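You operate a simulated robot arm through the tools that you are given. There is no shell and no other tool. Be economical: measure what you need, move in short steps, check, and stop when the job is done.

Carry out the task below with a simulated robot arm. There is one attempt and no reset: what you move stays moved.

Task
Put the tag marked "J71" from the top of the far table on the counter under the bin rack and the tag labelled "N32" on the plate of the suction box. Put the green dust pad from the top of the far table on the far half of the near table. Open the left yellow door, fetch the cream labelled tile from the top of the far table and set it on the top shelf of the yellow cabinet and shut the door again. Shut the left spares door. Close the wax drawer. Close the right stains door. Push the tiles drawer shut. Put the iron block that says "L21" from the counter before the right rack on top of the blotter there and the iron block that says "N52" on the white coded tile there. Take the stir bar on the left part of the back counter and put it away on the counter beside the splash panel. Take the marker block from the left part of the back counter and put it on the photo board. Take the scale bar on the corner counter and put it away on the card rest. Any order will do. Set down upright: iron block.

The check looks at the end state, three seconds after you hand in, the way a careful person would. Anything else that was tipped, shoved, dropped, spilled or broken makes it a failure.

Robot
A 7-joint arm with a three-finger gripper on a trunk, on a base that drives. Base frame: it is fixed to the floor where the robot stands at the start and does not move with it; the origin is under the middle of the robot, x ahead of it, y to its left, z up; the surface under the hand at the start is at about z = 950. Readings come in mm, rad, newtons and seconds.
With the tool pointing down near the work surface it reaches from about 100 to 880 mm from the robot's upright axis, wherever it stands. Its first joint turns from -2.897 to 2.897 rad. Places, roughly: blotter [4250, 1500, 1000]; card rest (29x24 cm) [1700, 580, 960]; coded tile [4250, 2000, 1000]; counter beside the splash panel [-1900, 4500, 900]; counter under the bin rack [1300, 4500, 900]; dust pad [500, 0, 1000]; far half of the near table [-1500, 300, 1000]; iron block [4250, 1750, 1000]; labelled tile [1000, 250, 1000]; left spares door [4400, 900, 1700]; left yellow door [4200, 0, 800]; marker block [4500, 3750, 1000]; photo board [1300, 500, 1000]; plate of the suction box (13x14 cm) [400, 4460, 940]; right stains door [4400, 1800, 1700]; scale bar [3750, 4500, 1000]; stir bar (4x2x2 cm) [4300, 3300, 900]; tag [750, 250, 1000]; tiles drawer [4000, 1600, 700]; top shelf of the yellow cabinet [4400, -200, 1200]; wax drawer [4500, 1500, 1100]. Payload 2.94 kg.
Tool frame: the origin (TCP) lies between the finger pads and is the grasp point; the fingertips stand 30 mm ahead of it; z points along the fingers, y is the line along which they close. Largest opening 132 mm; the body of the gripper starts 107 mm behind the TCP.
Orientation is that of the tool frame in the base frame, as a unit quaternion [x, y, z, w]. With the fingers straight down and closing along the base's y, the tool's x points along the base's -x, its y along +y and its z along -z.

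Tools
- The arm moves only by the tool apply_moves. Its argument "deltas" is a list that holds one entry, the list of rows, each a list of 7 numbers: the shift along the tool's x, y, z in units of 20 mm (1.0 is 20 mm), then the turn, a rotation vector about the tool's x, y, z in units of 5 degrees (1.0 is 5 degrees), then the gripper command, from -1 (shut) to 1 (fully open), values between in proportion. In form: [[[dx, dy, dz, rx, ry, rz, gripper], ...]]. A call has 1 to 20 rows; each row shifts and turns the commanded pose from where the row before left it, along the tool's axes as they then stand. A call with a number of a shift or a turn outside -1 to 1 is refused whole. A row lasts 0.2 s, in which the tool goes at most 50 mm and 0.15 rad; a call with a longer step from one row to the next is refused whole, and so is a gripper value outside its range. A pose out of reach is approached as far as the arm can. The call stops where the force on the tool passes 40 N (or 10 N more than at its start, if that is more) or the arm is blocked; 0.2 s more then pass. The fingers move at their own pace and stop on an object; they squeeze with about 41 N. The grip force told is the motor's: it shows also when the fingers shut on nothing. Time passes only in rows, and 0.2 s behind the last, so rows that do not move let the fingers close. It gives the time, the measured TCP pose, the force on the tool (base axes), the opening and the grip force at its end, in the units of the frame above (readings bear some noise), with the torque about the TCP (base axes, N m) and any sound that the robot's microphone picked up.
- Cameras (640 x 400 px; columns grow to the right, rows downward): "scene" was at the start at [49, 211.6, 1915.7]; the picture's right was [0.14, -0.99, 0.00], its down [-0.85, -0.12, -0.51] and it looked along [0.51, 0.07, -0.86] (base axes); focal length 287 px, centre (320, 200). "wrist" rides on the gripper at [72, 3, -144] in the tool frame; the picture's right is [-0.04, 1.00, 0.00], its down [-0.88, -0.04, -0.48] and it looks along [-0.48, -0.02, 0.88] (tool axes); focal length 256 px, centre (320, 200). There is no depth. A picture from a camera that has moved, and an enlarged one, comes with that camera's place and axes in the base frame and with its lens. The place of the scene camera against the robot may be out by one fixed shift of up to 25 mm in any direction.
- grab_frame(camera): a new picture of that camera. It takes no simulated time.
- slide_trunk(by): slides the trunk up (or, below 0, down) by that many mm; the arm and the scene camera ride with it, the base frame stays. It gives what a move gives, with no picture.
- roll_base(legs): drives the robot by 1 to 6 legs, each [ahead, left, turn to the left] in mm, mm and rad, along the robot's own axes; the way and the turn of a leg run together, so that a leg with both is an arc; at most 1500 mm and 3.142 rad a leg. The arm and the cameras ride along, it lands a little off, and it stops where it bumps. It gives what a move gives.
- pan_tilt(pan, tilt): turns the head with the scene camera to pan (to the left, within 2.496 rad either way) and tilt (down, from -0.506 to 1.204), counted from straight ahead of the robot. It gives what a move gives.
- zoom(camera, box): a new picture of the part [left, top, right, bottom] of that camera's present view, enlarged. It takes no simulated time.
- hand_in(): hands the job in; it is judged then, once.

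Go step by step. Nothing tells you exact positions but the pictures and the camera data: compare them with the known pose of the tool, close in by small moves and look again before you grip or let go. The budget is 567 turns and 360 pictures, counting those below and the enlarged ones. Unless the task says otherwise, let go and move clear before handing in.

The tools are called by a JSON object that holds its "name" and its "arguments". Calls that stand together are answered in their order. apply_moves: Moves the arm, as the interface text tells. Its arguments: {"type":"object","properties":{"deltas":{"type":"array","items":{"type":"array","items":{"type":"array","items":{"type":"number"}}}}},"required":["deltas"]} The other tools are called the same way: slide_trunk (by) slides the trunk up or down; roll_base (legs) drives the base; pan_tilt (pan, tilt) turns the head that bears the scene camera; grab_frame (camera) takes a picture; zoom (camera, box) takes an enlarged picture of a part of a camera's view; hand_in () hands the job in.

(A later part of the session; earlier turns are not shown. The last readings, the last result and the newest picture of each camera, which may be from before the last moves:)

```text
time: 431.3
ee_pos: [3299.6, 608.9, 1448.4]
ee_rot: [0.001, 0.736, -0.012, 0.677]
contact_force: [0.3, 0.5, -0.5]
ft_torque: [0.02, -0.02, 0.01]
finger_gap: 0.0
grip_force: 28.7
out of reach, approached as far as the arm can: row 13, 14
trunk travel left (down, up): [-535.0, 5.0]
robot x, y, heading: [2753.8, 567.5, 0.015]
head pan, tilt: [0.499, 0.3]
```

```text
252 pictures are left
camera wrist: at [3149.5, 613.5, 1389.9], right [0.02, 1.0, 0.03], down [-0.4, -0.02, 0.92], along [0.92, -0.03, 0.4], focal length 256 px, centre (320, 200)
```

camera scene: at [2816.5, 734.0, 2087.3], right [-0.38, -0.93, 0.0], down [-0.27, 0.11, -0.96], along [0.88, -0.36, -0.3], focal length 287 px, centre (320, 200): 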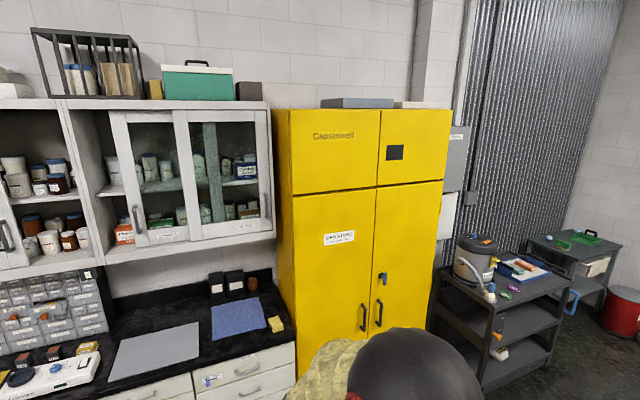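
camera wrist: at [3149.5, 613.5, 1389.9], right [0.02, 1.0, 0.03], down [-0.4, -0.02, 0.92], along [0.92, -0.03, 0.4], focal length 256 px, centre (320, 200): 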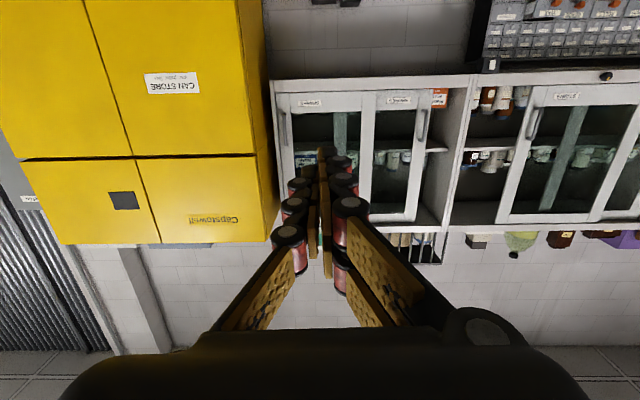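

{"name": "roll_base", "arguments": {"legs": [[850, 380, -0.013]]}}

{"name": "apply_moves", "arguments": {"deltas": [[[-1, 0, 0, 0, 0, 0, -1], [-1, 0, 0, 0, 0, 0, -1], [-1, 0, 0, 0, 0, 0, -1], [-1, 0, 0, 0, 0, 0, -1], [-1, 0, 0, 0, -1, 0, -1]]]}}

{"name": "grab_frame", "arguments": {"camera": "wrist"}}

{"name": "pan_tilt", "arguments": {"pan": 0.2, "tilt": 0.4}}

{"name": "grab_frame", "arguments": {"camera": "scene"}}

```text
time: 436.3
ee_pos: [4166.5, 981.5, 1449.7]
ee_rot: [0.009, 0.736, -0.019, 0.677]
contact_force: [-0.1, -0.4, 0.5]
ft_torque: [0.0, 0.01, -0.01]
finger_gap: 0.0
grip_force: 28.9
trunk travel left (down, up): [-535.0, 5.0]
robot x, y, heading: [3613.9, 953.5, -0.012]
head pan, tilt: [0.499, 0.3]
```

```text
time: 437.5
ee_pos: [4173.9, 984.1, 1550.5]
ee_rot: [0.008, 0.705, -0.021, 0.709]
contact_force: [0.4, -0.1, -0.6]
ft_torque: [-0.01, -0.03, -0.04]
finger_gap: 0.1
grip_force: 29.0
trunk travel left (down, up): [-535.0, 5.0]
robot x, y, heading: [3619.3, 949.8, -0.01]
head pan, tilt: [0.499, 0.3]
```

```text
251 pictures are left
camera wrist: at [4030.5, 990.6, 1477.7], right [0.04, 1.0, 0.03], down [-0.48, 0.0, 0.88], along [0.88, -0.05, 0.48], focal length 256 px, centre (320, 200)
```

wrist: 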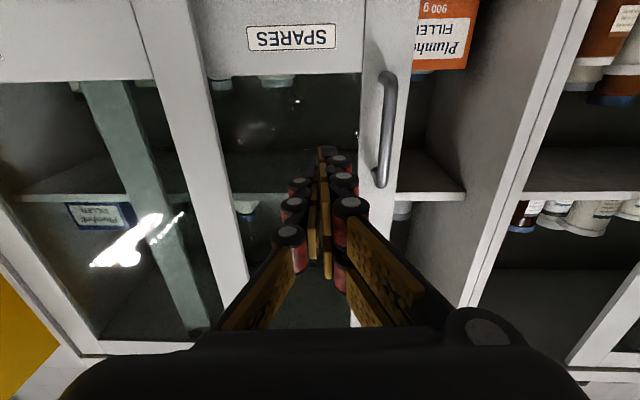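

```text
time: 438.3
ee_pos: [4174.3, 983.6, 1549.6]
ee_rot: [0.008, 0.706, -0.02, 0.708]
contact_force: [0.2, 0.2, 1.3]
ft_torque: [-0.03, 0.0, 0.01]
finger_gap: 0.2
grip_force: 28.6
trunk travel left (down, up): [-535.0, 5.0]
robot x, y, heading: [3617.0, 953.9, -0.009]
head pan, tilt: [0.201, 0.4]
```

```text
250 pictures are left
camera scene: at [3691.3, 1172.6, 2078.1], right [0.19, -0.98, 0.0], down [-0.38, -0.07, -0.92], along [0.9, 0.18, -0.39], focal length 287 px, centre (320, 200)
```

scene: 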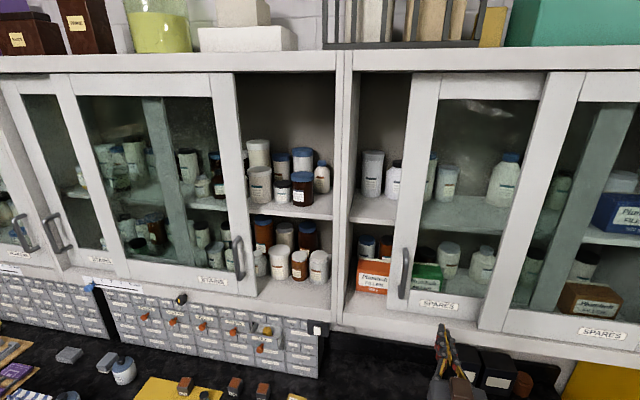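

{"name": "apply_moves", "arguments": {"deltas": [[[0, 0.3, 1, 0, 0, 0, -1], [0, 0.3, 1, 0, 0, 0, -1], [0, 0.3, 1, 0, 0, 0, -1], [0, 0.3, 1, 0, 0, 0, -1], [0, 0.3, 1, 0, 0, 0, -1]]]}}

{"name": "grab_frame", "arguments": {"camera": "wrist"}}

{"name": "zoom", "arguments": {"camera": "scene", "box": [340, 200, 500, 350]}}

```text
time: 439.5
ee_pos: [4276.9, 1009.1, 1547.5]
ee_rot: [0.009, 0.706, -0.021, 0.708]
contact_force: [0.6, -0.3, -0.4]
ft_torque: [-0.01, 0.0, -0.02]
finger_gap: 0.0
grip_force: 28.7
trunk travel left (down, up): [-535.0, 5.0]
robot x, y, heading: [3616.1, 950.7, -0.009]
head pan, tilt: [0.201, 0.4]
```

```text
249 pictures are left
camera wrist: at [4133.4, 1016.6, 1475.7], right [0.04, 1.0, 0.03], down [-0.48, 0.0, 0.88], along [0.88, -0.05, 0.48], focal length 256 px, centre (320, 200)
```

wrist: 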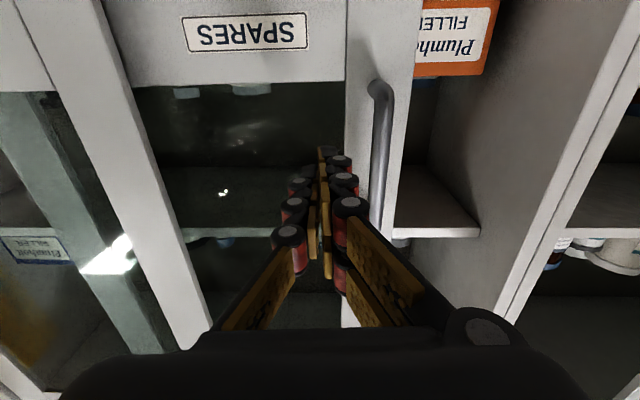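

```text
2.67 times, centred on (420, 275) of scene
camera zoom: at [3693.1, 1172.8, 2077.9], right [0.19, -0.98, 0.0], down [-0.38, -0.07, -0.92], along [0.9, 0.17, -0.39], focal length 766 px, centre (53, 0)
```

zoom: 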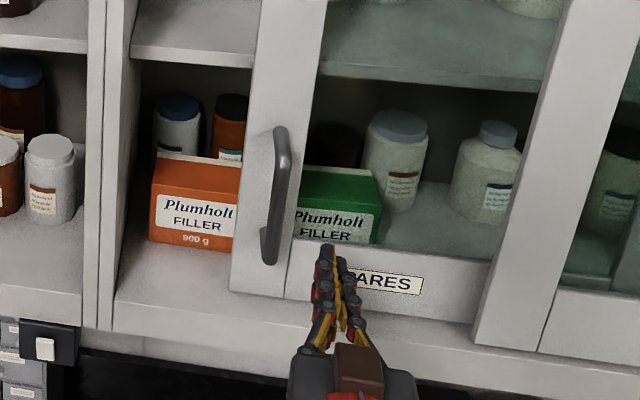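

{"name": "apply_moves", "arguments": {"deltas": [[[0, 0.1, 1, 0, 0, 0, -1], [0, 0.1, 1, 0, 0, 0, -1], [0, 0.1, 1, 0, 0, 0, -1], [0, 0.1, 0.8, 0, 0, 0, -1]]]}}

{"name": "grab_frame", "arguments": {"camera": "wrist"}}

{"name": "zoom", "arguments": {"camera": "scene", "box": [340, 200, 500, 350]}}

```text
time: 440.5
ee_pos: [4352.3, 1013.5, 1550.1]
ee_rot: [0.008, 0.706, -0.02, 0.708]
contact_force: [-0.4, -0.2, 0.5]
ft_torque: [0.0, -0.02, -0.03]
finger_gap: 0.0
grip_force: 29.2
trunk travel left (down, up): [-535.0, 5.0]
robot x, y, heading: [3619.5, 953.3, -0.009]
head pan, tilt: [0.201, 0.4]
```

```text
247 pictures are left
camera wrist: at [4208.5, 1021.5, 1477.2], right [0.04, 1.0, 0.03], down [-0.48, 0.0, 0.88], along [0.88, -0.05, 0.48], focal length 256 px, centre (320, 200)
```

wrist: 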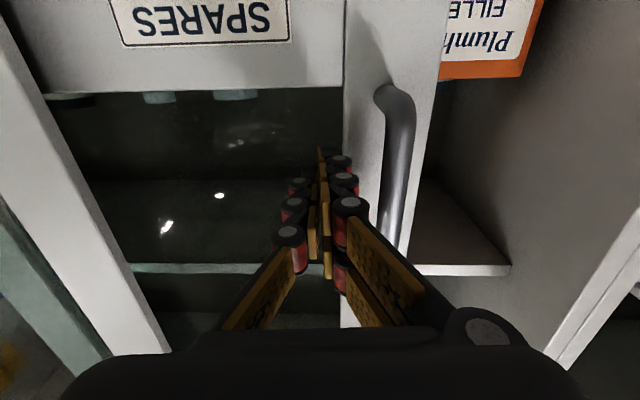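

```text
2.67 times, centred on (420, 275) of scene
camera zoom: at [3691.8, 1172.5, 2078.0], right [0.19, -0.98, 0.0], down [-0.38, -0.07, -0.92], along [0.9, 0.17, -0.39], focal length 766 px, centre (53, 0)
```

zoom: 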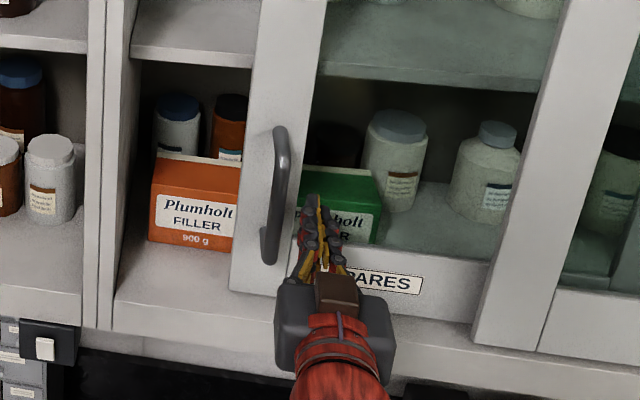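

{"name": "apply_moves", "arguments": {"deltas": [[[0, 0.6, 0.2, 0, 0, 0, -1], [0, 0.6, 0.2, 0, 0, 0, -1], [0, 0.6, 0, 0, 0, 0, -1], [0, 0.6, 0, 0, 0, 0, -1], [0, 0.6, 0, 0, 0, 0, -1]]]}}

{"name": "grab_frame", "arguments": {"camera": "wrist"}}

```text
time: 441.7
ee_pos: [4361.8, 1073.7, 1549.3]
ee_rot: [0.009, 0.705, -0.021, 0.709]
contact_force: [-0.1, -3.2, 1.6]
ft_torque: [0.09, 0.01, 0.02]
finger_gap: 0.0
grip_force: 28.7
trunk travel left (down, up): [-535.0, 5.0]
robot x, y, heading: [3619.2, 949.8, -0.011]
head pan, tilt: [0.201, 0.4]
```

```text
245 pictures are left
camera wrist: at [4219.0, 1081.3, 1476.4], right [0.04, 1.0, 0.03], down [-0.48, 0.0, 0.88], along [0.88, -0.05, 0.48], focal length 256 px, centre (320, 200)
```

wrist: 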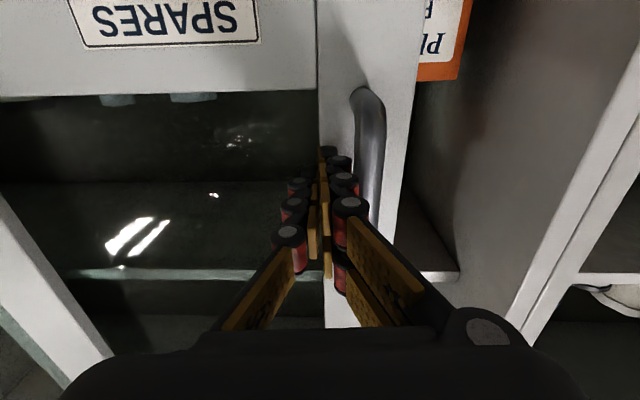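

The door is sliding with the handle. Keep pushing toward +y.

{"name": "apply_moves", "arguments": {"deltas": [[[0, 0.6, 0, 0, 0, 0, -1], [0, 0.6, 0, 0, 0, 0, -1], [0, 0.6, 0, 0, 0, 0, -1], [0, 0.6, 0, 0, 0, 0, -1], [0, 0.6, 0, 0, 0, 0, -1], [0, 0.6, 0, 0, 0, 0, -1]]]}}

{"name": "grab_frame", "arguments": {"camera": "scene"}}

```text
time: 443.1
ee_pos: [4364.4, 1146.3, 1546.2]
ee_rot: [0.008, 0.706, -0.021, 0.708]
contact_force: [0.1, -0.7, -1.1]
ft_torque: [0.0, -0.01, -0.02]
finger_gap: 0.1
grip_force: 28.9
trunk travel left (down, up): [-535.0, 5.0]
robot x, y, heading: [3618.9, 955.2, -0.008]
head pan, tilt: [0.201, 0.4]
```

```text
244 pictures are left
camera scene: at [3691.5, 1173.2, 2077.9], right [0.19, -0.98, 0.0], down [-0.38, -0.07, -0.92], along [0.9, 0.17, -0.39], focal length 287 px, centre (320, 200)
```

scene: 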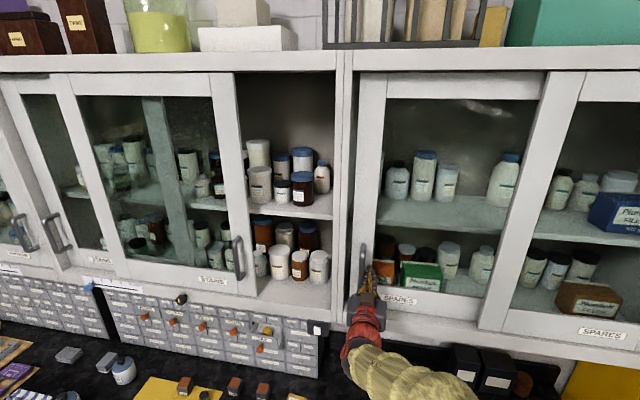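

{"name": "apply_moves", "arguments": {"deltas": [[[0, 0.4, 0, 0, 0, 0, -1], [0, 0.4, 0, 0, 0, 0, -1], [0, 0.4, 0, 0, 0, 0, -1], [0, 0.3, 0, 0, 0, 0, -1], [0, 0, 0, 0, 0, 0, -1]]]}}

{"name": "zoom", "arguments": {"camera": "scene", "box": [300, 60, 460, 320]}}

```text
time: 444.0
ee_pos: [4366.3, 1157.1, 1547.0]
ee_rot: [0.017, 0.705, -0.025, 0.708]
contact_force: [-6.0, -21.0, 1.9]
ft_torque: [0.2, -0.01, 0.5]
finger_gap: 0.1
grip_force: 29.0
trunk travel left (down, up): [-535.0, 5.0]
robot x, y, heading: [3617.9, 947.4, -0.013]
head pan, tilt: [0.201, 0.4]
stopped in row 4: the force on the tool passed its limit at 43 N (the readings are from after the stop); the commanded pose is now the measured one
```

```text
1.54 times, centred on (380, 190) of scene
camera zoom: at [3689.9, 1168.9, 2078.5], right [0.19, -0.98, 0.0], down [-0.38, -0.07, -0.92], along [0.91, 0.17, -0.39], focal length 442 px, centre (228, 215)
```

zoom: 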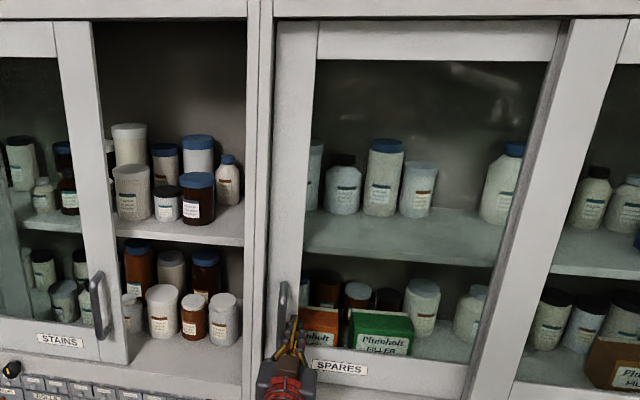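

Left spares door is shut against its frame. Back off; next I'll close the tiles drawer (it blocks the floor there), so lower the trunk.

{"name": "apply_moves", "arguments": {"deltas": [[[0, -1, 0, 0, 0, 0, -1], [0, -0.5, -1, 0, 0, 0, -1], [0, 0, -1, 0, 0, 0, -1], [0, 0, -1, 0, 0, 0, -1], [0, 0, -1, 0, 0, 0, -1], [0, 0, -1, 0, 0, 0, -1], [0, 0, -1, 0, 0, 0, -1], [0, 0, -1, 0, 0, 0, -1]]]}}

{"name": "roll_base", "arguments": {"legs": [[-500, 0, 0], [0, 700, 0.013]]}}

{"name": "slide_trunk", "arguments": {"by": -480}}

{"name": "grab_frame", "arguments": {"camera": "scene"}}

{"name": "grab_frame", "arguments": {"camera": "wrist"}}

```text
time: 445.8
ee_pos: [4225.5, 1141.7, 1546.8]
ee_rot: [0.014, 0.706, -0.024, 0.708]
contact_force: [0.2, -0.1, -0.3]
ft_torque: [0.0, 0.05, 0.03]
finger_gap: 0.1
grip_force: 29.2
trunk travel left (down, up): [-535.0, 5.0]
robot x, y, heading: [3615.3, 951.2, -0.014]
head pan, tilt: [0.201, 0.4]
```

```text
time: 452.1
ee_pos: [3745.6, 1849.7, 1547.4]
ee_rot: [0.013, 0.706, -0.023, 0.708]
contact_force: [0.0, 0.5, 0.0]
ft_torque: [0.0, -0.03, -0.04]
finger_gap: 0.2
grip_force: 28.5
trunk travel left (down, up): [-535.0, 5.0]
robot x, y, heading: [3132.9, 1655.8, -0.005]
head pan, tilt: [0.201, 0.4]
```

```text
refused: -480 is not a number from -400 to 400
```

```text
242 pictures are left
camera scene: at [3210.6, 1878.7, 2077.9], right [0.19, -0.98, 0.0], down [-0.38, -0.07, -0.92], along [0.9, 0.17, -0.39], focal length 287 px, centre (320, 200)
```

scene: 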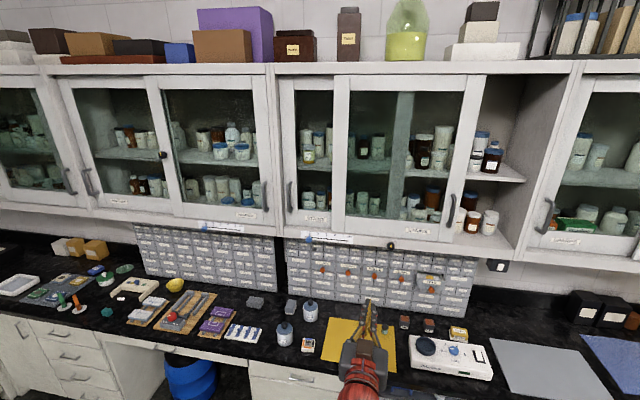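

```text
241 pictures are left
camera wrist: at [3602.0, 1858.9, 1473.8], right [0.05, 1.0, 0.03], down [-0.48, 0.0, 0.88], along [0.88, -0.06, 0.48], focal length 256 px, centre (320, 200)
```

wrist: 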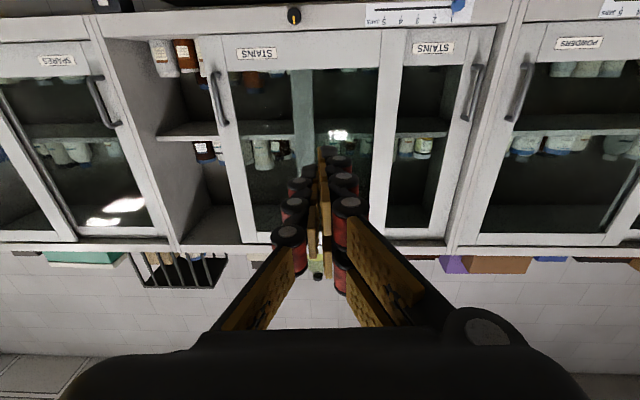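

{"name": "slide_trunk", "arguments": {"by": -400}}

{"name": "pan_tilt", "arguments": {"pan": 0.0, "tilt": 0.7}}

{"name": "grab_frame", "arguments": {"camera": "scene"}}

```text
time: 456.0
ee_pos: [3745.3, 1849.2, 1147.0]
ee_rot: [0.012, 0.706, -0.023, 0.708]
contact_force: [-0.3, -0.5, -0.3]
ft_torque: [-0.02, -0.01, -0.01]
finger_gap: 0.1
grip_force: 28.4
trunk travel left (down, up): [-135.0, 405.0]
robot x, y, heading: [3138.5, 1654.7, -0.007]
head pan, tilt: [0.201, 0.4]
```

```text
time: 456.8
ee_pos: [3746.5, 1850.1, 1147.7]
ee_rot: [0.012, 0.706, -0.022, 0.708]
contact_force: [-0.5, -0.4, 0.0]
ft_torque: [0.01, -0.02, -0.02]
finger_gap: 0.0
grip_force: 29.1
trunk travel left (down, up): [-135.0, 405.0]
robot x, y, heading: [3134.9, 1660.0, -0.012]
head pan, tilt: [0.0, 0.7]
```

```text
240 pictures are left
camera scene: at [3204.5, 1859.3, 1651.3], right [-0.01, -1.0, 0.0], down [-0.64, 0.01, -0.77], along [0.77, -0.01, -0.64], focal length 287 px, centre (320, 200)
```

scene: 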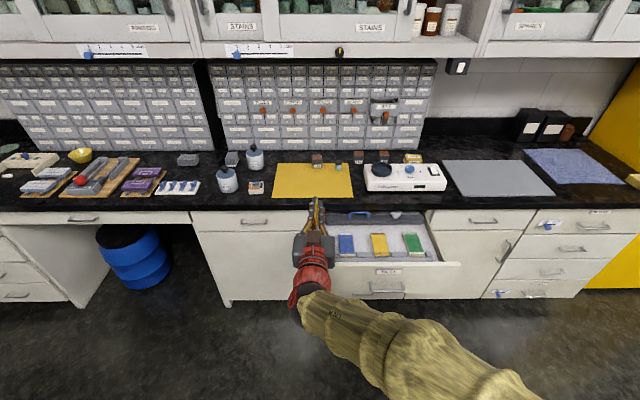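

{"name": "zoom", "arguments": {"camera": "scene", "box": [210, 85, 450, 205]}}

{"name": "slide_trunk", "arguments": {"by": -130}}

{"name": "apply_moves", "arguments": {"deltas": [[[0, -1, -0.5, 0, 0, 0, -1], [0, -1, -0.5, 0, 0, 0, -1], [0, -1, -0.5, 0, 0, 0, -1], [0, -1, -0.5, 0, 0, 0, -1], [0, -1, -0.5, 0, 0, 0, -1], [0, -1, -0.5, 0, 0, 0, -1], [0, -1, 0, 0, 0, 0, -1], [0, -1, 0, 0, 0, 0, -1], [0, -1, 0, 0, 0, 0, -1], [0, -1, 0, 0, 0, 0, -1], [0, -1, 0, 0, 0, 0, -1], [0, -1, 0, 0, 0, 0, -1]]]}}

{"name": "apply_moves", "arguments": {"deltas": [[[1, 0, 0, 0, 0, 0, -1], [1, 0, 0, 0, 0, 0, -1], [1, 0, 0, 0, 0, 0, -1], [1, 0, 0, 0, 0, 0, -1], [1, 0, 0, 0, 0, 0, -1], [1, 0, 0, 0, 0, 0, -1], [1, 0, 0, 0, 0, 0, -1], [1, 0, 0, 0, 0, 0, -1], [1, 0, 0, 0, 0, 0, -1], [1, 0, 0, 0, 0, 0, -1], [1, 0, 0, 0, 0, 0, -1], [1, 0, 0, 0, 0, 0, -1]]]}}

{"name": "grab_frame", "arguments": {"camera": "scene"}}

```text
2.67 times, centred on (330, 145) of scene
camera zoom: at [3204.5, 1859.3, 1651.3], right [-0.01, -1.0, 0.0], down [-0.64, 0.01, -0.77], along [0.77, -0.01, -0.64], focal length 766 px, centre (293, 347)
```

zoom: 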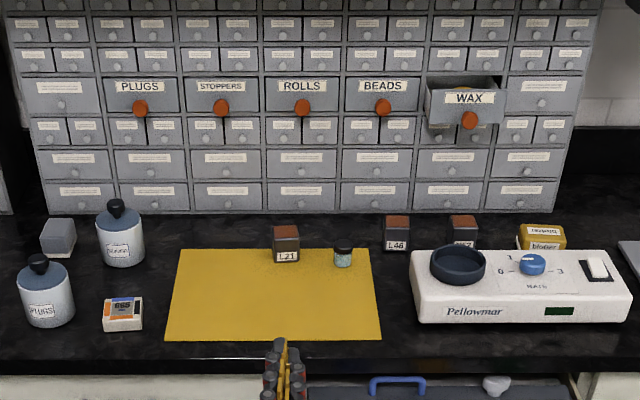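

```text
time: 458.4
ee_pos: [3745.5, 1849.4, 1016.9]
ee_rot: [0.011, 0.706, -0.022, 0.708]
contact_force: [-0.5, -0.6, 0.1]
ft_torque: [-0.01, 0.01, -0.01]
finger_gap: 0.0
grip_force: 28.8
trunk travel left (down, up): [-5.0, 535.0]
robot x, y, heading: [3137.3, 1657.9, -0.009]
head pan, tilt: [0.0, 0.7]
```

```text
time: 461.0
ee_pos: [3674.7, 1661.0, 1020.2]
ee_rot: [0.014, 0.706, -0.026, 0.707]
contact_force: [-0.7, -0.4, 0.0]
ft_torque: [-0.02, 0.01, 0.01]
finger_gap: 0.0
grip_force: 28.2
out of reach, approached as far as the arm can: row 10, 11, 12
trunk travel left (down, up): [-5.0, 535.0]
robot x, y, heading: [3133.3, 1654.2, -0.015]
head pan, tilt: [0.0, 0.7]
```

```text
time: 463.6
ee_pos: [3676.8, 1698.4, 823.4]
ee_rot: [0.002, 0.708, -0.033, 0.705]
contact_force: [0.0, 0.1, 0.2]
ft_torque: [0.01, 0.02, -0.06]
finger_gap: 0.0
grip_force: 27.8
out of reach, approached as far as the arm can: row 1, 2, 3, 4, 5, 6, 8, 10, 11, 12
trunk travel left (down, up): [-5.0, 535.0]
robot x, y, heading: [3137.1, 1653.8, -0.014]
head pan, tilt: [0.0, 0.7]
```

```text
238 pictures are left
camera scene: at [3204.4, 1859.1, 1521.2], right [-0.01, -1.0, 0.0], down [-0.64, 0.01, -0.76], along [0.76, -0.01, -0.64], focal length 287 px, centre (320, 200)
```

scene: 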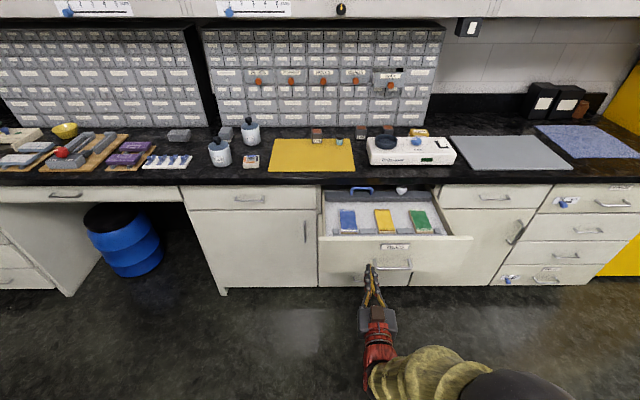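

Useful: the WAX drawer is the one with the orange knob; blocks L21, L46, N52 stand on the counter. For the tiles drawer, back the base off a bit so the arm can get low enough.

{"name": "roll_base", "arguments": {"legs": [[-200, -50, 0.012]]}}

{"name": "apply_moves", "arguments": {"deltas": [[[0.5, -0.5, 0.8, 0, 0, 0, -1], [0.5, -0.5, 0.8, 0, 0, 0, -1], [0.5, -0.5, 0.8, 0, 0, 0, -1], [0.5, -0.3, 0.8, 0, 0, 0, -1], [0.5, 0, 0.8, 0, 0, 0, -1], [0.5, 0, 0.8, 0, 0, 0, -1], [0.5, 0, 0.8, 0, 0, 0, -1]]]}}

{"name": "grab_frame", "arguments": {"camera": "scene"}}

{"name": "grab_frame", "arguments": {"camera": "wrist"}}

```text
time: 465.2
ee_pos: [3473.6, 1654.9, 821.5]
ee_rot: [-0.001, 0.709, -0.029, 0.705]
contact_force: [0.2, -0.4, -0.1]
ft_torque: [-0.04, 0.03, 0.01]
finger_gap: 0.3
grip_force: 29.0
trunk travel left (down, up): [-5.0, 535.0]
robot x, y, heading: [2933.2, 1605.0, -0.003]
head pan, tilt: [0.0, 0.7]
```

```text
time: 466.8
ee_pos: [3575.4, 1671.8, 763.8]
ee_rot: [0.002, 0.709, -0.033, 0.705]
contact_force: [-0.2, 1.0, -0.6]
ft_torque: [0.0, 0.03, 0.01]
finger_gap: 0.4
grip_force: 28.3
out of reach, approached as far as the arm can: row 1, 2, 3, 4, 5, 6, 7
trunk travel left (down, up): [-5.0, 535.0]
robot x, y, heading: [2935.2, 1608.8, -0.005]
head pan, tilt: [0.0, 0.7]
```

```text
237 pictures are left
camera scene: at [3000.5, 1811.2, 1521.2], right [0.0, -1.0, 0.0], down [-0.64, 0.0, -0.77], along [0.77, 0.0, -0.64], focal length 287 px, centre (320, 200)
```

scene: 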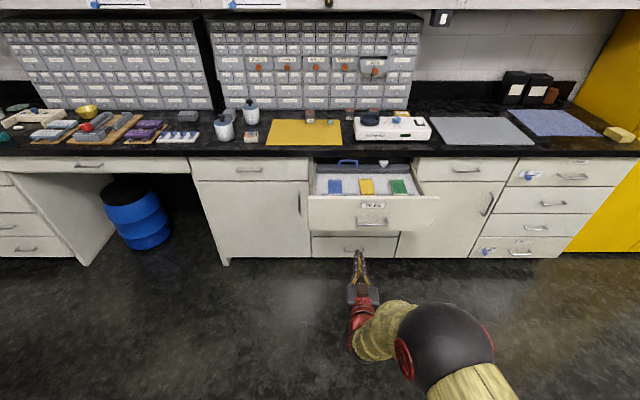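

```text
236 pictures are left
camera wrist: at [3431.3, 1679.3, 693.0], right [0.05, 1.0, 0.0], down [-0.47, 0.02, 0.88], along [0.88, -0.04, 0.47], focal length 256 px, centre (320, 200)
```

wrist: 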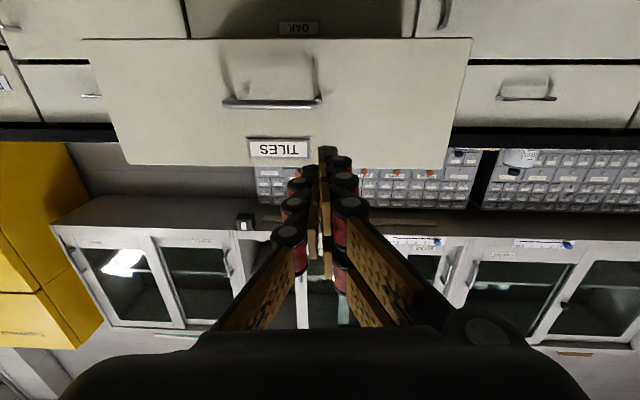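

{"name": "roll_base", "arguments": {"legs": [[170, -70, 0]]}}

{"name": "apply_moves", "arguments": {"deltas": [[[-0.5, 0, 0, 0, 0, 0, -1], [-0.6, 0, 0, 0, 0, 0, -1], [0, 0, 0, 0, 0, 0, -1]]]}}

{"name": "grab_frame", "arguments": {"camera": "wrist"}}

```text
time: 468.3
ee_pos: [3744.9, 1606.2, 766.1]
ee_rot: [0.001, 0.707, -0.032, 0.706]
contact_force: [-0.6, 1.6, 11.4]
ft_torque: [0.18, -0.18, 0.05]
finger_gap: 0.2
grip_force: 28.1
trunk travel left (down, up): [-5.0, 535.0]
robot x, y, heading: [3104.4, 1541.7, 0.005]
head pan, tilt: [0.0, 0.7]
```

```text
time: 469.1
ee_pos: [3746.7, 1608.3, 788.2]
ee_rot: [0.0, 0.708, -0.031, 0.706]
contact_force: [0.1, 0.0, -0.2]
ft_torque: [0.02, 0.01, -0.03]
finger_gap: 0.0
grip_force: 28.0
trunk travel left (down, up): [-5.0, 535.0]
robot x, y, heading: [3107.6, 1539.7, 0.006]
head pan, tilt: [0.0, 0.7]
```

```text
235 pictures are left
camera wrist: at [3602.1, 1613.4, 716.3], right [0.04, 1.0, 0.0], down [-0.47, 0.02, 0.88], along [0.88, -0.04, 0.47], focal length 256 px, centre (320, 200)
```

wrist: 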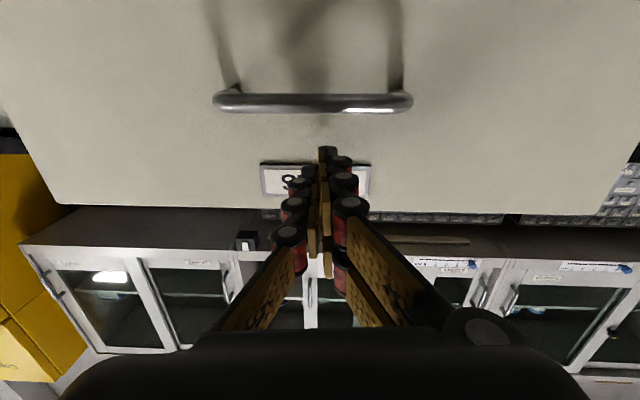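

Tip is just above the handle, before the label. Push the drawer in.

{"name": "apply_moves", "arguments": {"deltas": [[[0, 0, 0.8, 0, 0, 0, -1], [0, 0, 0.8, 0, 0, 0, -1], [0, 0, 0.8, 0, 0, 0, -1], [0, 0, 0.8, 0, 0, 0, -1], [0, 0, 0.8, 0, 0, 0, -1], [0, 0, 0.8, 0, 0, 0, -1], [0, 0, 0.8, 0, 0, 0, -1]]]}}

{"name": "apply_moves", "arguments": {"deltas": [[[0, 0, 0.8, 0, 0, 0, -1], [0, 0, 0.8, 0, 0, 0, -1], [0, 0, 0.8, 0, 0, 0, -1], [0, 0, 0.8, 0, 0, 0, -1], [0, 0, 0.8, 0, 0, 0, -1], [0, 0, 0.8, 0, 0, 0, -1], [0, 0, 0.8, 0, 0, 0, -1]]]}}

{"name": "grab_frame", "arguments": {"camera": "scene"}}

```text
time: 470.7
ee_pos: [3836.9, 1611.3, 778.8]
ee_rot: [0.003, 0.708, -0.035, 0.705]
contact_force: [0.2, 0.1, -0.1]
ft_torque: [0.01, 0.03, 0.02]
finger_gap: 0.0
grip_force: 28.7
out of reach, approached as far as the arm can: row 4, 6
trunk travel left (down, up): [-5.0, 535.0]
robot x, y, heading: [3105.5, 1538.5, 0.008]
head pan, tilt: [0.0, 0.7]
```

```text
time: 472.3
ee_pos: [3904.5, 1613.2, 773.3]
ee_rot: [0.004, 0.708, -0.035, 0.705]
contact_force: [0.0, 0.7, 1.2]
ft_torque: [-0.01, 0.0, -0.05]
finger_gap: 0.0
grip_force: 28.6
out of reach, approached as far as the arm can: row 1, 4, 7
trunk travel left (down, up): [-5.0, 535.0]
robot x, y, heading: [3104.6, 1540.5, 0.006]
head pan, tilt: [0.0, 0.7]
```

```text
234 pictures are left
camera scene: at [3170.0, 1742.2, 1521.2], right [0.0, -1.0, 0.0], down [-0.64, 0.0, -0.76], along [0.76, 0.0, -0.64], focal length 287 px, centre (320, 200)
```

scene: 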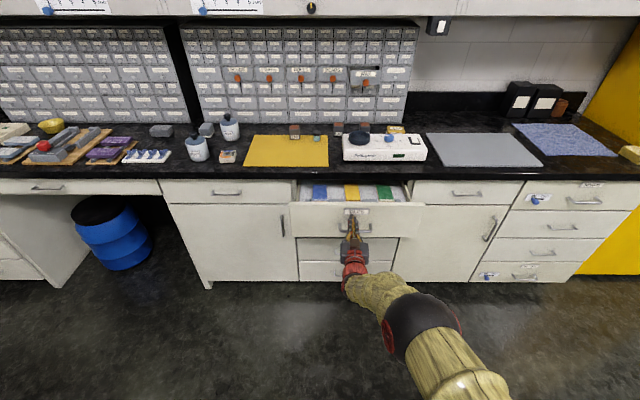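

The drawer is moving in. Creep the base ahead with the hand and finish with the arm.

{"name": "roll_base", "arguments": {"legs": [[70, 0, 0]]}}

{"name": "apply_moves", "arguments": {"deltas": [[[-0.2, 0, 0.5, 0, 0, 0, -1], [-0.2, 0, 0.5, 0, 0, 0, -1], [-0.2, 0, 0.5, 0, 0, 0, -1], [0, 0, 0.5, 0, 0, 0, -1], [0, 0, 0.5, 0, 0, 0, -1], [0, 0, 0.5, 0, 0, 0, -1]]]}}

{"name": "grab_frame", "arguments": {"camera": "scene"}}

```text
time: 473.3
ee_pos: [3974.2, 1614.5, 773.4]
ee_rot: [0.005, 0.708, -0.035, 0.705]
contact_force: [-0.1, 0.1, -0.3]
ft_torque: [0.0, 0.05, 0.01]
finger_gap: 0.0
grip_force: 28.5
trunk travel left (down, up): [-5.0, 535.0]
robot x, y, heading: [3173.5, 1539.6, 0.007]
head pan, tilt: [0.0, 0.7]
```

```text
time: 474.7
ee_pos: [4034.9, 1609.0, 784.9]
ee_rot: [0.005, 0.708, -0.035, 0.705]
contact_force: [0.0, -1.1, 1.2]
ft_torque: [0.02, 0.01, 0.04]
finger_gap: 0.0
grip_force: 28.3
trunk travel left (down, up): [-5.0, 535.0]
robot x, y, heading: [3176.6, 1539.7, -0.0]
head pan, tilt: [0.0, 0.7]
```

```text
233 pictures are left
camera scene: at [3240.2, 1742.5, 1521.2], right [0.01, -1.0, 0.0], down [-0.64, 0.0, -0.76], along [0.76, 0.0, -0.64], focal length 287 px, centre (320, 200)
```

scene: 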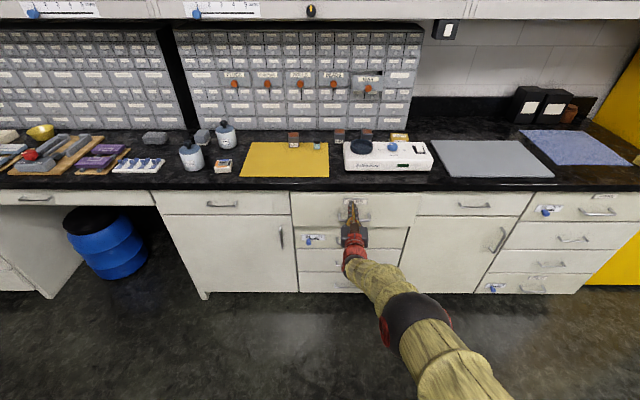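

{"name": "apply_moves", "arguments": {"deltas": [[[0, 0, 0.4, 0, 0, 0, -1], [0, 0, 0.4, 0, 0, 0, -1], [0, 0, 0.4, 0, 0, 0, -1], [0, 0, 0.4, 0, 0, 0, -1], [0, 0, 0.4, 0, 0, 0, -1]]]}}

{"name": "zoom", "arguments": {"camera": "scene", "box": [240, 170, 460, 310]}}

```text
time: 475.9
ee_pos: [4074.4, 1608.0, 783.7]
ee_rot: [0.005, 0.708, -0.036, 0.705]
contact_force: [-0.2, 0.4, 0.1]
ft_torque: [-0.03, 0.02, -0.02]
finger_gap: 0.1
grip_force: 28.6
trunk travel left (down, up): [-5.0, 535.0]
robot x, y, heading: [3171.5, 1539.8, -0.001]
head pan, tilt: [0.0, 0.7]
```

```text
2.86 times, centred on (350, 240) of scene
camera zoom: at [3240.2, 1742.6, 1521.2], right [0.01, -1.0, 0.0], down [-0.64, 0.0, -0.76], along [0.76, 0.0, -0.64], focal length 821 px, centre (234, 86)
```

zoom: 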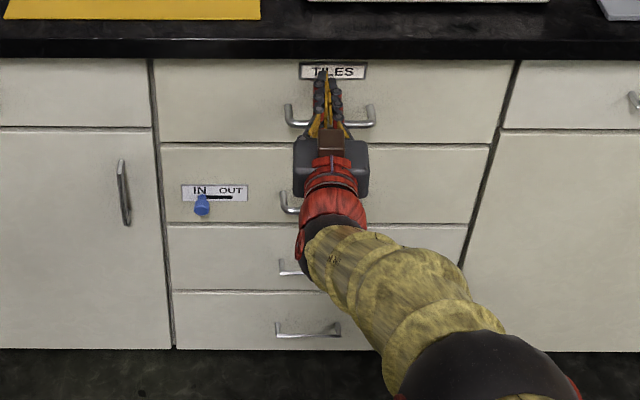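

{"name": "apply_moves", "arguments": {"deltas": [[[0, 0, 0.3, 0, 0, 0, -1], [0, 0, 0.3, 0, 0, 0, -1], [0, 0, 0.3, 0, 0, 0, -1], [0, 0, 0.3, 0, 0, 0, -1], [0, 0, 0.3, 0, 0, 0, -1], [0, 0, 0.3, 0, 0, 0, -1]]]}}

{"name": "zoom", "arguments": {"camera": "scene", "box": [240, 170, 460, 310]}}

```text
time: 476.4
ee_pos: [4075.7, 1608.5, 783.6]
ee_rot: [0.005, 0.708, -0.036, 0.705]
contact_force: [-32.6, -2.6, 10.8]
ft_torque: [0.06, -0.4, 0.13]
finger_gap: 0.0
grip_force: 28.5
trunk travel left (down, up): [-5.0, 535.0]
robot x, y, heading: [3174.9, 1541.0, 0.014]
head pan, tilt: [0.0, 0.7]
stopped in row 2: the force on the tool passed its limit at 52 N (the readings are from after the stop); the commanded pose is now the measured one
```

```text
2.86 times, centred on (350, 240) of scene
camera zoom: at [3235.8, 1742.3, 1521.5], right [0.01, -1.0, 0.0], down [-0.64, 0.0, -0.77], along [0.77, 0.0, -0.64], focal length 821 px, centre (234, 86)
```

zoom: 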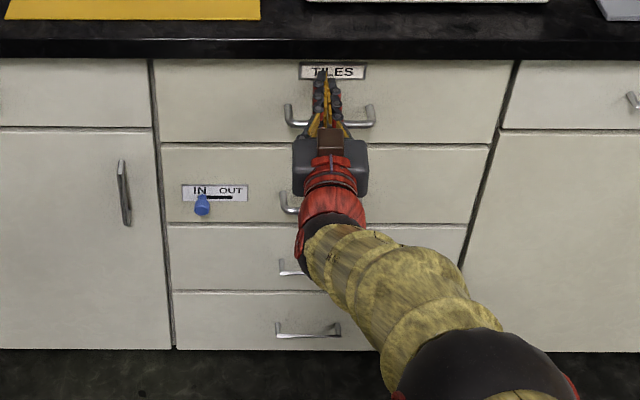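

Tiles drawer is fully shut. Withdraw, raise the trunk and line up with the WAX knob (~(4450,1541,1116)).

{"name": "apply_moves", "arguments": {"deltas": [[[0, 0, -1, 0, 0, 0, -1], [0, 0, -1, 0, 0, 0, -1], [0, 0, -1, 0, 0, 0, -1], [0, 0, -1, 0, 0, 0, -1], [0, 0, -1, 0, 0, 0, -1], [0, 0, -1, 0, 0, 0, -1]]]}}

{"name": "slide_trunk", "arguments": {"by": 335}}

{"name": "roll_base", "arguments": {"legs": [[300, -70, 0]]}}

{"name": "grab_frame", "arguments": {"camera": "wrist"}}

{"name": "grab_frame", "arguments": {"camera": "scene"}}

```text
time: 477.8
ee_pos: [3959.0, 1615.8, 782.6]
ee_rot: [0.004, 0.709, -0.036, 0.704]
contact_force: [0.2, -0.5, -0.7]
ft_torque: [-0.03, -0.02, 0.02]
finger_gap: 0.0
grip_force: 28.3
trunk travel left (down, up): [-5.0, 535.0]
robot x, y, heading: [3174.8, 1539.8, 0.008]
head pan, tilt: [0.0, 0.7]
```

```text
time: 481.0
ee_pos: [3958.6, 1614.0, 1116.5]
ee_rot: [0.004, 0.71, -0.036, 0.704]
contact_force: [0.6, -0.5, 0.0]
ft_torque: [0.02, -0.01, 0.03]
finger_gap: 0.0
grip_force: 28.2
trunk travel left (down, up): [-340.0, 200.0]
robot x, y, heading: [3171.6, 1541.1, 0.012]
head pan, tilt: [0.0, 0.7]
```

```text
time: 483.1
ee_pos: [4253.5, 1549.4, 1115.4]
ee_rot: [0.002, 0.71, -0.033, 0.704]
contact_force: [0.4, 0.0, -0.1]
ft_torque: [0.04, -0.03, 0.01]
finger_gap: 0.0
grip_force: 28.8
trunk travel left (down, up): [-340.0, 200.0]
robot x, y, heading: [3468.6, 1472.7, 0.01]
head pan, tilt: [0.0, 0.7]
```

```text
230 pictures are left
camera wrist: at [4109.2, 1556.4, 1046.5], right [0.05, 1.0, 0.0], down [-0.47, 0.02, 0.88], along [0.88, -0.04, 0.47], focal length 256 px, centre (320, 200)
```

wrist: 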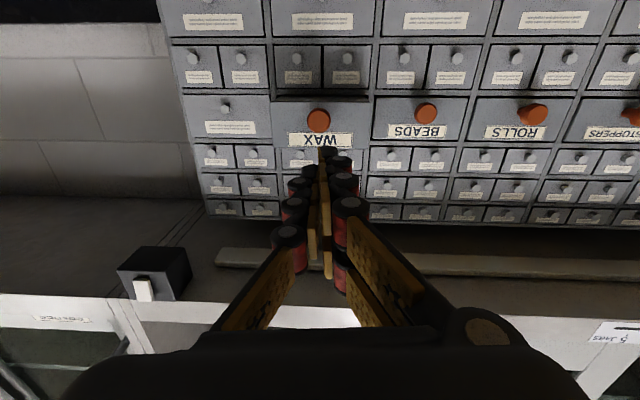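

```text
229 pictures are left
camera scene: at [3534.7, 1673.9, 1856.2], right [0.01, -1.0, 0.0], down [-0.64, -0.01, -0.76], along [0.76, 0.01, -0.64], focal length 287 px, centre (320, 200)
```

scene: 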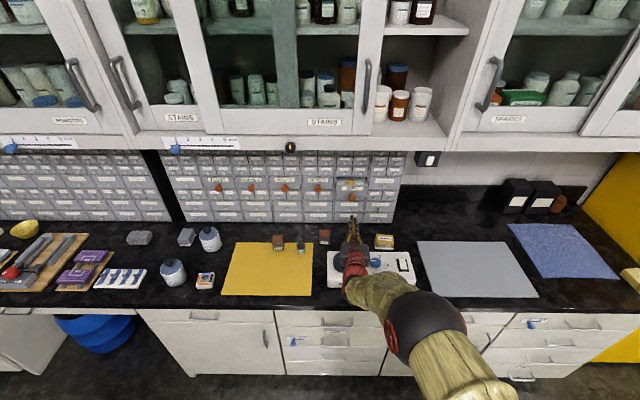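

{"name": "apply_moves", "arguments": {"deltas": [[[-0.8, -0.4, 1, 0, 0, 0, -1], [0, 0, 1, 0, 0, 0, -1], [0, 0, 1, 0, 0, 0, -1], [0, 0, 1, 0, 0, 0, -1]]]}}

{"name": "grab_frame", "arguments": {"camera": "wrist"}}

{"name": "zoom", "arguments": {"camera": "scene", "box": [280, 140, 440, 260]}}

```text
time: 484.1
ee_pos: [4311.1, 1539.4, 1133.9]
ee_rot: [0.004, 0.709, -0.035, 0.704]
contact_force: [0.3, -0.8, 0.9]
ft_torque: [0.01, 0.03, 0.02]
finger_gap: 0.0
grip_force: 29.0
out of reach, approached as far as the arm can: row 3
trunk travel left (down, up): [-340.0, 200.0]
robot x, y, heading: [3468.9, 1473.3, 0.004]
head pan, tilt: [0.0, 0.7]
```

```text
228 pictures are left
camera wrist: at [4167.3, 1547.9, 1063.5], right [0.05, 1.0, 0.0], down [-0.47, 0.03, 0.88], along [0.88, -0.05, 0.47], focal length 256 px, centre (320, 200)
```

wrist: 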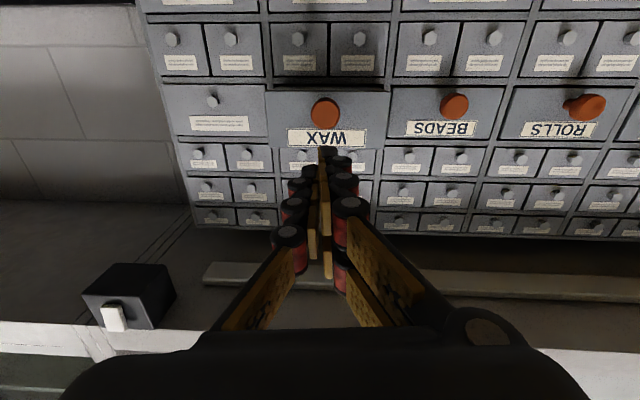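

```text
3.33 times, centred on (360, 200) of scene
camera zoom: at [3531.8, 1673.9, 1856.3], right [0.01, -1.0, 0.0], down [-0.64, -0.01, -0.77], along [0.77, 0.01, -0.64], focal length 958 px, centre (187, 200)
```

zoom: 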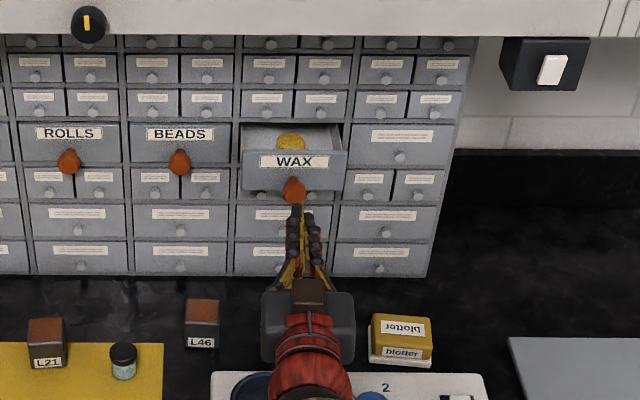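

The "blotter" is actually the small yellow labelled block behind the Pellowmar device — noted. Bring the base closer and push the WAX drawer in.

{"name": "roll_base", "arguments": {"legs": [[90, 0, 0]]}}

{"name": "grab_frame", "arguments": {"camera": "wrist"}}

```text
time: 485.2
ee_pos: [4402.0, 1540.9, 1131.5]
ee_rot: [0.004, 0.71, -0.036, 0.703]
contact_force: [0.7, -0.1, -0.2]
ft_torque: [0.01, -0.06, 0.02]
finger_gap: 0.0
grip_force: 28.3
trunk travel left (down, up): [-340.0, 200.0]
robot x, y, heading: [3559.1, 1476.6, 0.004]
head pan, tilt: [0.0, 0.7]
```

```text
226 pictures are left
camera wrist: at [4257.1, 1548.7, 1061.6], right [0.05, 1.0, 0.0], down [-0.47, 0.03, 0.88], along [0.88, -0.05, 0.47], focal length 256 px, centre (320, 200)
```

wrist: 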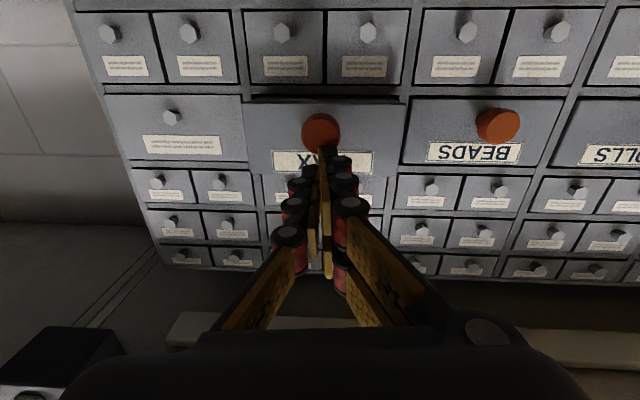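

{"name": "apply_moves", "arguments": {"deltas": [[[0, 0, 0.5, 0, 0, 0, -1], [0, 0, 0.5, 0, 0, 0, -1], [0, 0, 0.5, 0, 0, 0, -1], [0, 0, 0.5, 0, 0, 0, -1]]]}}

{"name": "grab_frame", "arguments": {"camera": "wrist"}}

```text
time: 486.2
ee_pos: [4439.9, 1538.0, 1132.8]
ee_rot: [0.005, 0.71, -0.036, 0.704]
contact_force: [-0.1, 0.4, -0.4]
ft_torque: [0.0, 0.02, 0.0]
finger_gap: 0.0
grip_force: 28.5
trunk travel left (down, up): [-340.0, 200.0]
robot x, y, heading: [3556.6, 1471.7, 0.009]
head pan, tilt: [0.0, 0.7]
```

```text
225 pictures are left
camera wrist: at [4295.1, 1546.1, 1062.3], right [0.06, 1.0, 0.0], down [-0.47, 0.03, 0.88], along [0.88, -0.05, 0.47], focal length 256 px, centre (320, 200)
```

wrist: 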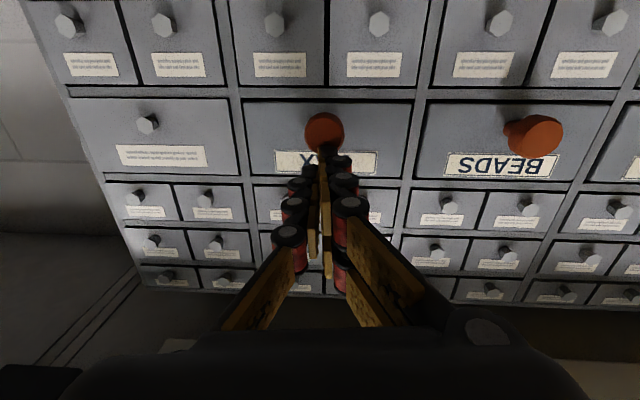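

{"name": "apply_moves", "arguments": {"deltas": [[[0, 0, 0.3, 0, 0, 0, -1], [0, 0, 0.3, 0, 0, 0, -1], [0, 0, 0.2, 0, 0, 0, -1]]]}}

{"name": "grab_frame", "arguments": {"camera": "wrist"}}

```text
time: 486.7
ee_pos: [4441.0, 1538.8, 1132.7]
ee_rot: [0.003, 0.71, -0.035, 0.703]
contact_force: [-35.2, -0.7, 11.3]
ft_torque: [0.04, 0.29, 0.1]
finger_gap: 0.0
grip_force: 28.9
trunk travel left (down, up): [-340.0, 200.0]
robot x, y, heading: [3554.8, 1470.9, 0.017]
head pan, tilt: [0.0, 0.7]
stopped in row 2: the force on the tool passed its limit at 47 N (the readings are from after the stop); the commanded pose is now the measured one
```

```text
224 pictures are left
camera wrist: at [4296.0, 1546.2, 1062.2], right [0.05, 1.0, 0.0], down [-0.47, 0.03, 0.88], along [0.88, -0.05, 0.47], focal length 256 px, centre (320, 200)
```

wrist: 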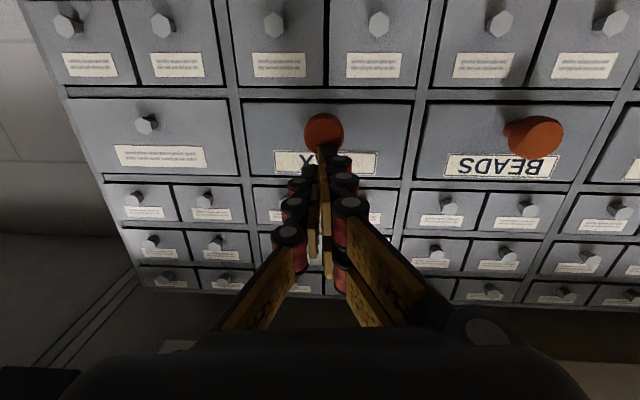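

WAX drawer flush. Back off and go up for the right stains door.

{"name": "apply_moves", "arguments": {"deltas": [[[0, 0, -1, 0, 0, 0, -1], [0, 0, -1, 0, 0, 0, -1], [0, 0, -1, 0, 0, 0, -1], [0, 0, -1, 0, 0, 0, -1], [0, 0, -1, 0, 0, 0, -1], [0, 0, -1, 0, 0, 0, -1], [0, 0, -1, 0, 0, 0, -1], [0, 0, -1, 0, 0, 0, -1], [0, 0, -1, 0, 0, 0, -1], [0, 0, -1, 0, 0, 0, -1]]]}}

{"name": "slide_trunk", "arguments": {"by": 195}}

{"name": "apply_moves", "arguments": {"deltas": [[[-1, 0.5, 0, 0, 0, 0, -1], [-1, 0.5, 0, 0, 0, 0, -1], [-1, 0.5, 0, 0, 0, 0, -1], [-1, 0.5, 0, 0, 0, 0, -1], [-1, 0.5, 0, 0, 0, 0, -1], [-1, 0.5, 0, 0, 0, 0, -1], [-1, 0.5, 0, 0, 0, 0, -1], [-1, 0.5, 0, 0, 0, 0, -1], [-1, 0.5, 0, 0, 0, 0, -1], [-1, 0.5, 0, 0, 0, 0, -1], [-0.8, 0, 0, 0, 0, 0, -1]]]}}

{"name": "grab_frame", "arguments": {"camera": "wrist"}}

{"name": "pan_tilt", "arguments": {"pan": 0.1, "tilt": 0.4}}

{"name": "grab_frame", "arguments": {"camera": "scene"}}

```text
time: 488.9
ee_pos: [4244.5, 1548.4, 1132.4]
ee_rot: [0.004, 0.711, -0.035, 0.702]
contact_force: [1.0, -0.3, 0.6]
ft_torque: [0.05, 0.01, 0.0]
finger_gap: 0.1
grip_force: 28.1
trunk travel left (down, up): [-340.0, 200.0]
robot x, y, heading: [3555.6, 1474.5, 0.008]
head pan, tilt: [0.0, 0.7]
```

```text
time: 491.0
ee_pos: [4245.4, 1549.0, 1327.0]
ee_rot: [0.003, 0.712, -0.035, 0.702]
contact_force: [0.8, -0.3, 0.6]
ft_torque: [0.0, -0.03, 0.0]
finger_gap: 0.0
grip_force: 29.1
trunk travel left (down, up): [-535.0, 5.0]
robot x, y, heading: [3555.7, 1476.3, 0.01]
head pan, tilt: [0.0, 0.7]
```

```text
time: 493.4
ee_pos: [4252.7, 1659.1, 1540.0]
ee_rot: [0.003, 0.711, -0.035, 0.702]
contact_force: [-0.8, 0.4, -0.3]
ft_torque: [-0.02, -0.04, 0.0]
finger_gap: 0.0
grip_force: 28.7
trunk travel left (down, up): [-535.0, 5.0]
robot x, y, heading: [3553.0, 1473.9, 0.009]
head pan, tilt: [0.0, 0.7]
```

```text
223 pictures are left
camera wrist: at [4107.8, 1665.3, 1469.0], right [0.05, 1.0, 0.0], down [-0.46, 0.03, 0.89], along [0.88, -0.05, 0.47], focal length 256 px, centre (320, 200)
```

wrist: 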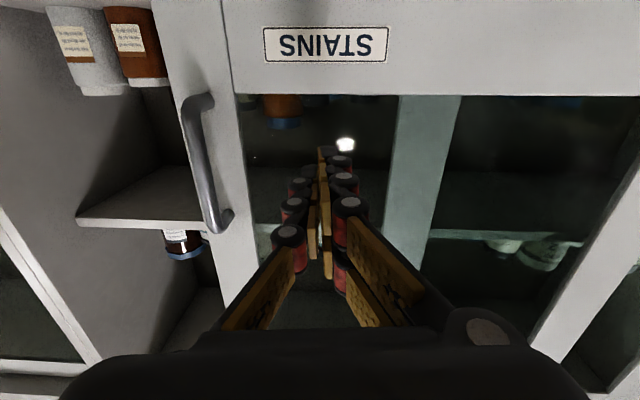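

```text
time: 494.2
ee_pos: [4252.6, 1658.6, 1539.1]
ee_rot: [0.004, 0.712, -0.036, 0.702]
contact_force: [0.3, -0.1, 0.3]
ft_torque: [-0.01, 0.0, 0.03]
finger_gap: 0.2
grip_force: 28.7
trunk travel left (down, up): [-535.0, 5.0]
robot x, y, heading: [3556.5, 1469.5, 0.013]
head pan, tilt: [0.099, 0.4]
```

```text
222 pictures are left
camera scene: at [3628.1, 1684.1, 2078.0], right [0.11, -0.99, 0.0], down [-0.39, -0.04, -0.92], along [0.92, 0.1, -0.39], focal length 287 px, centre (320, 200)
```

scene: 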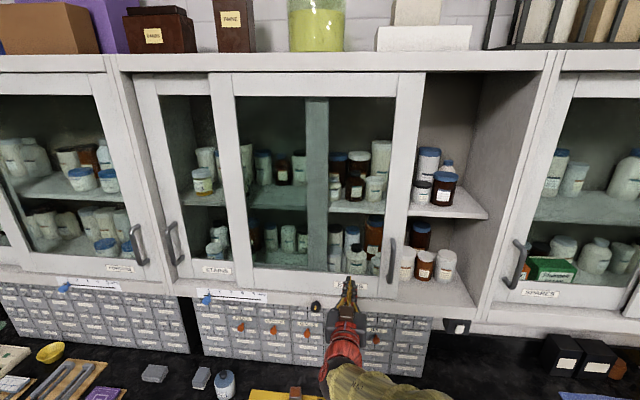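

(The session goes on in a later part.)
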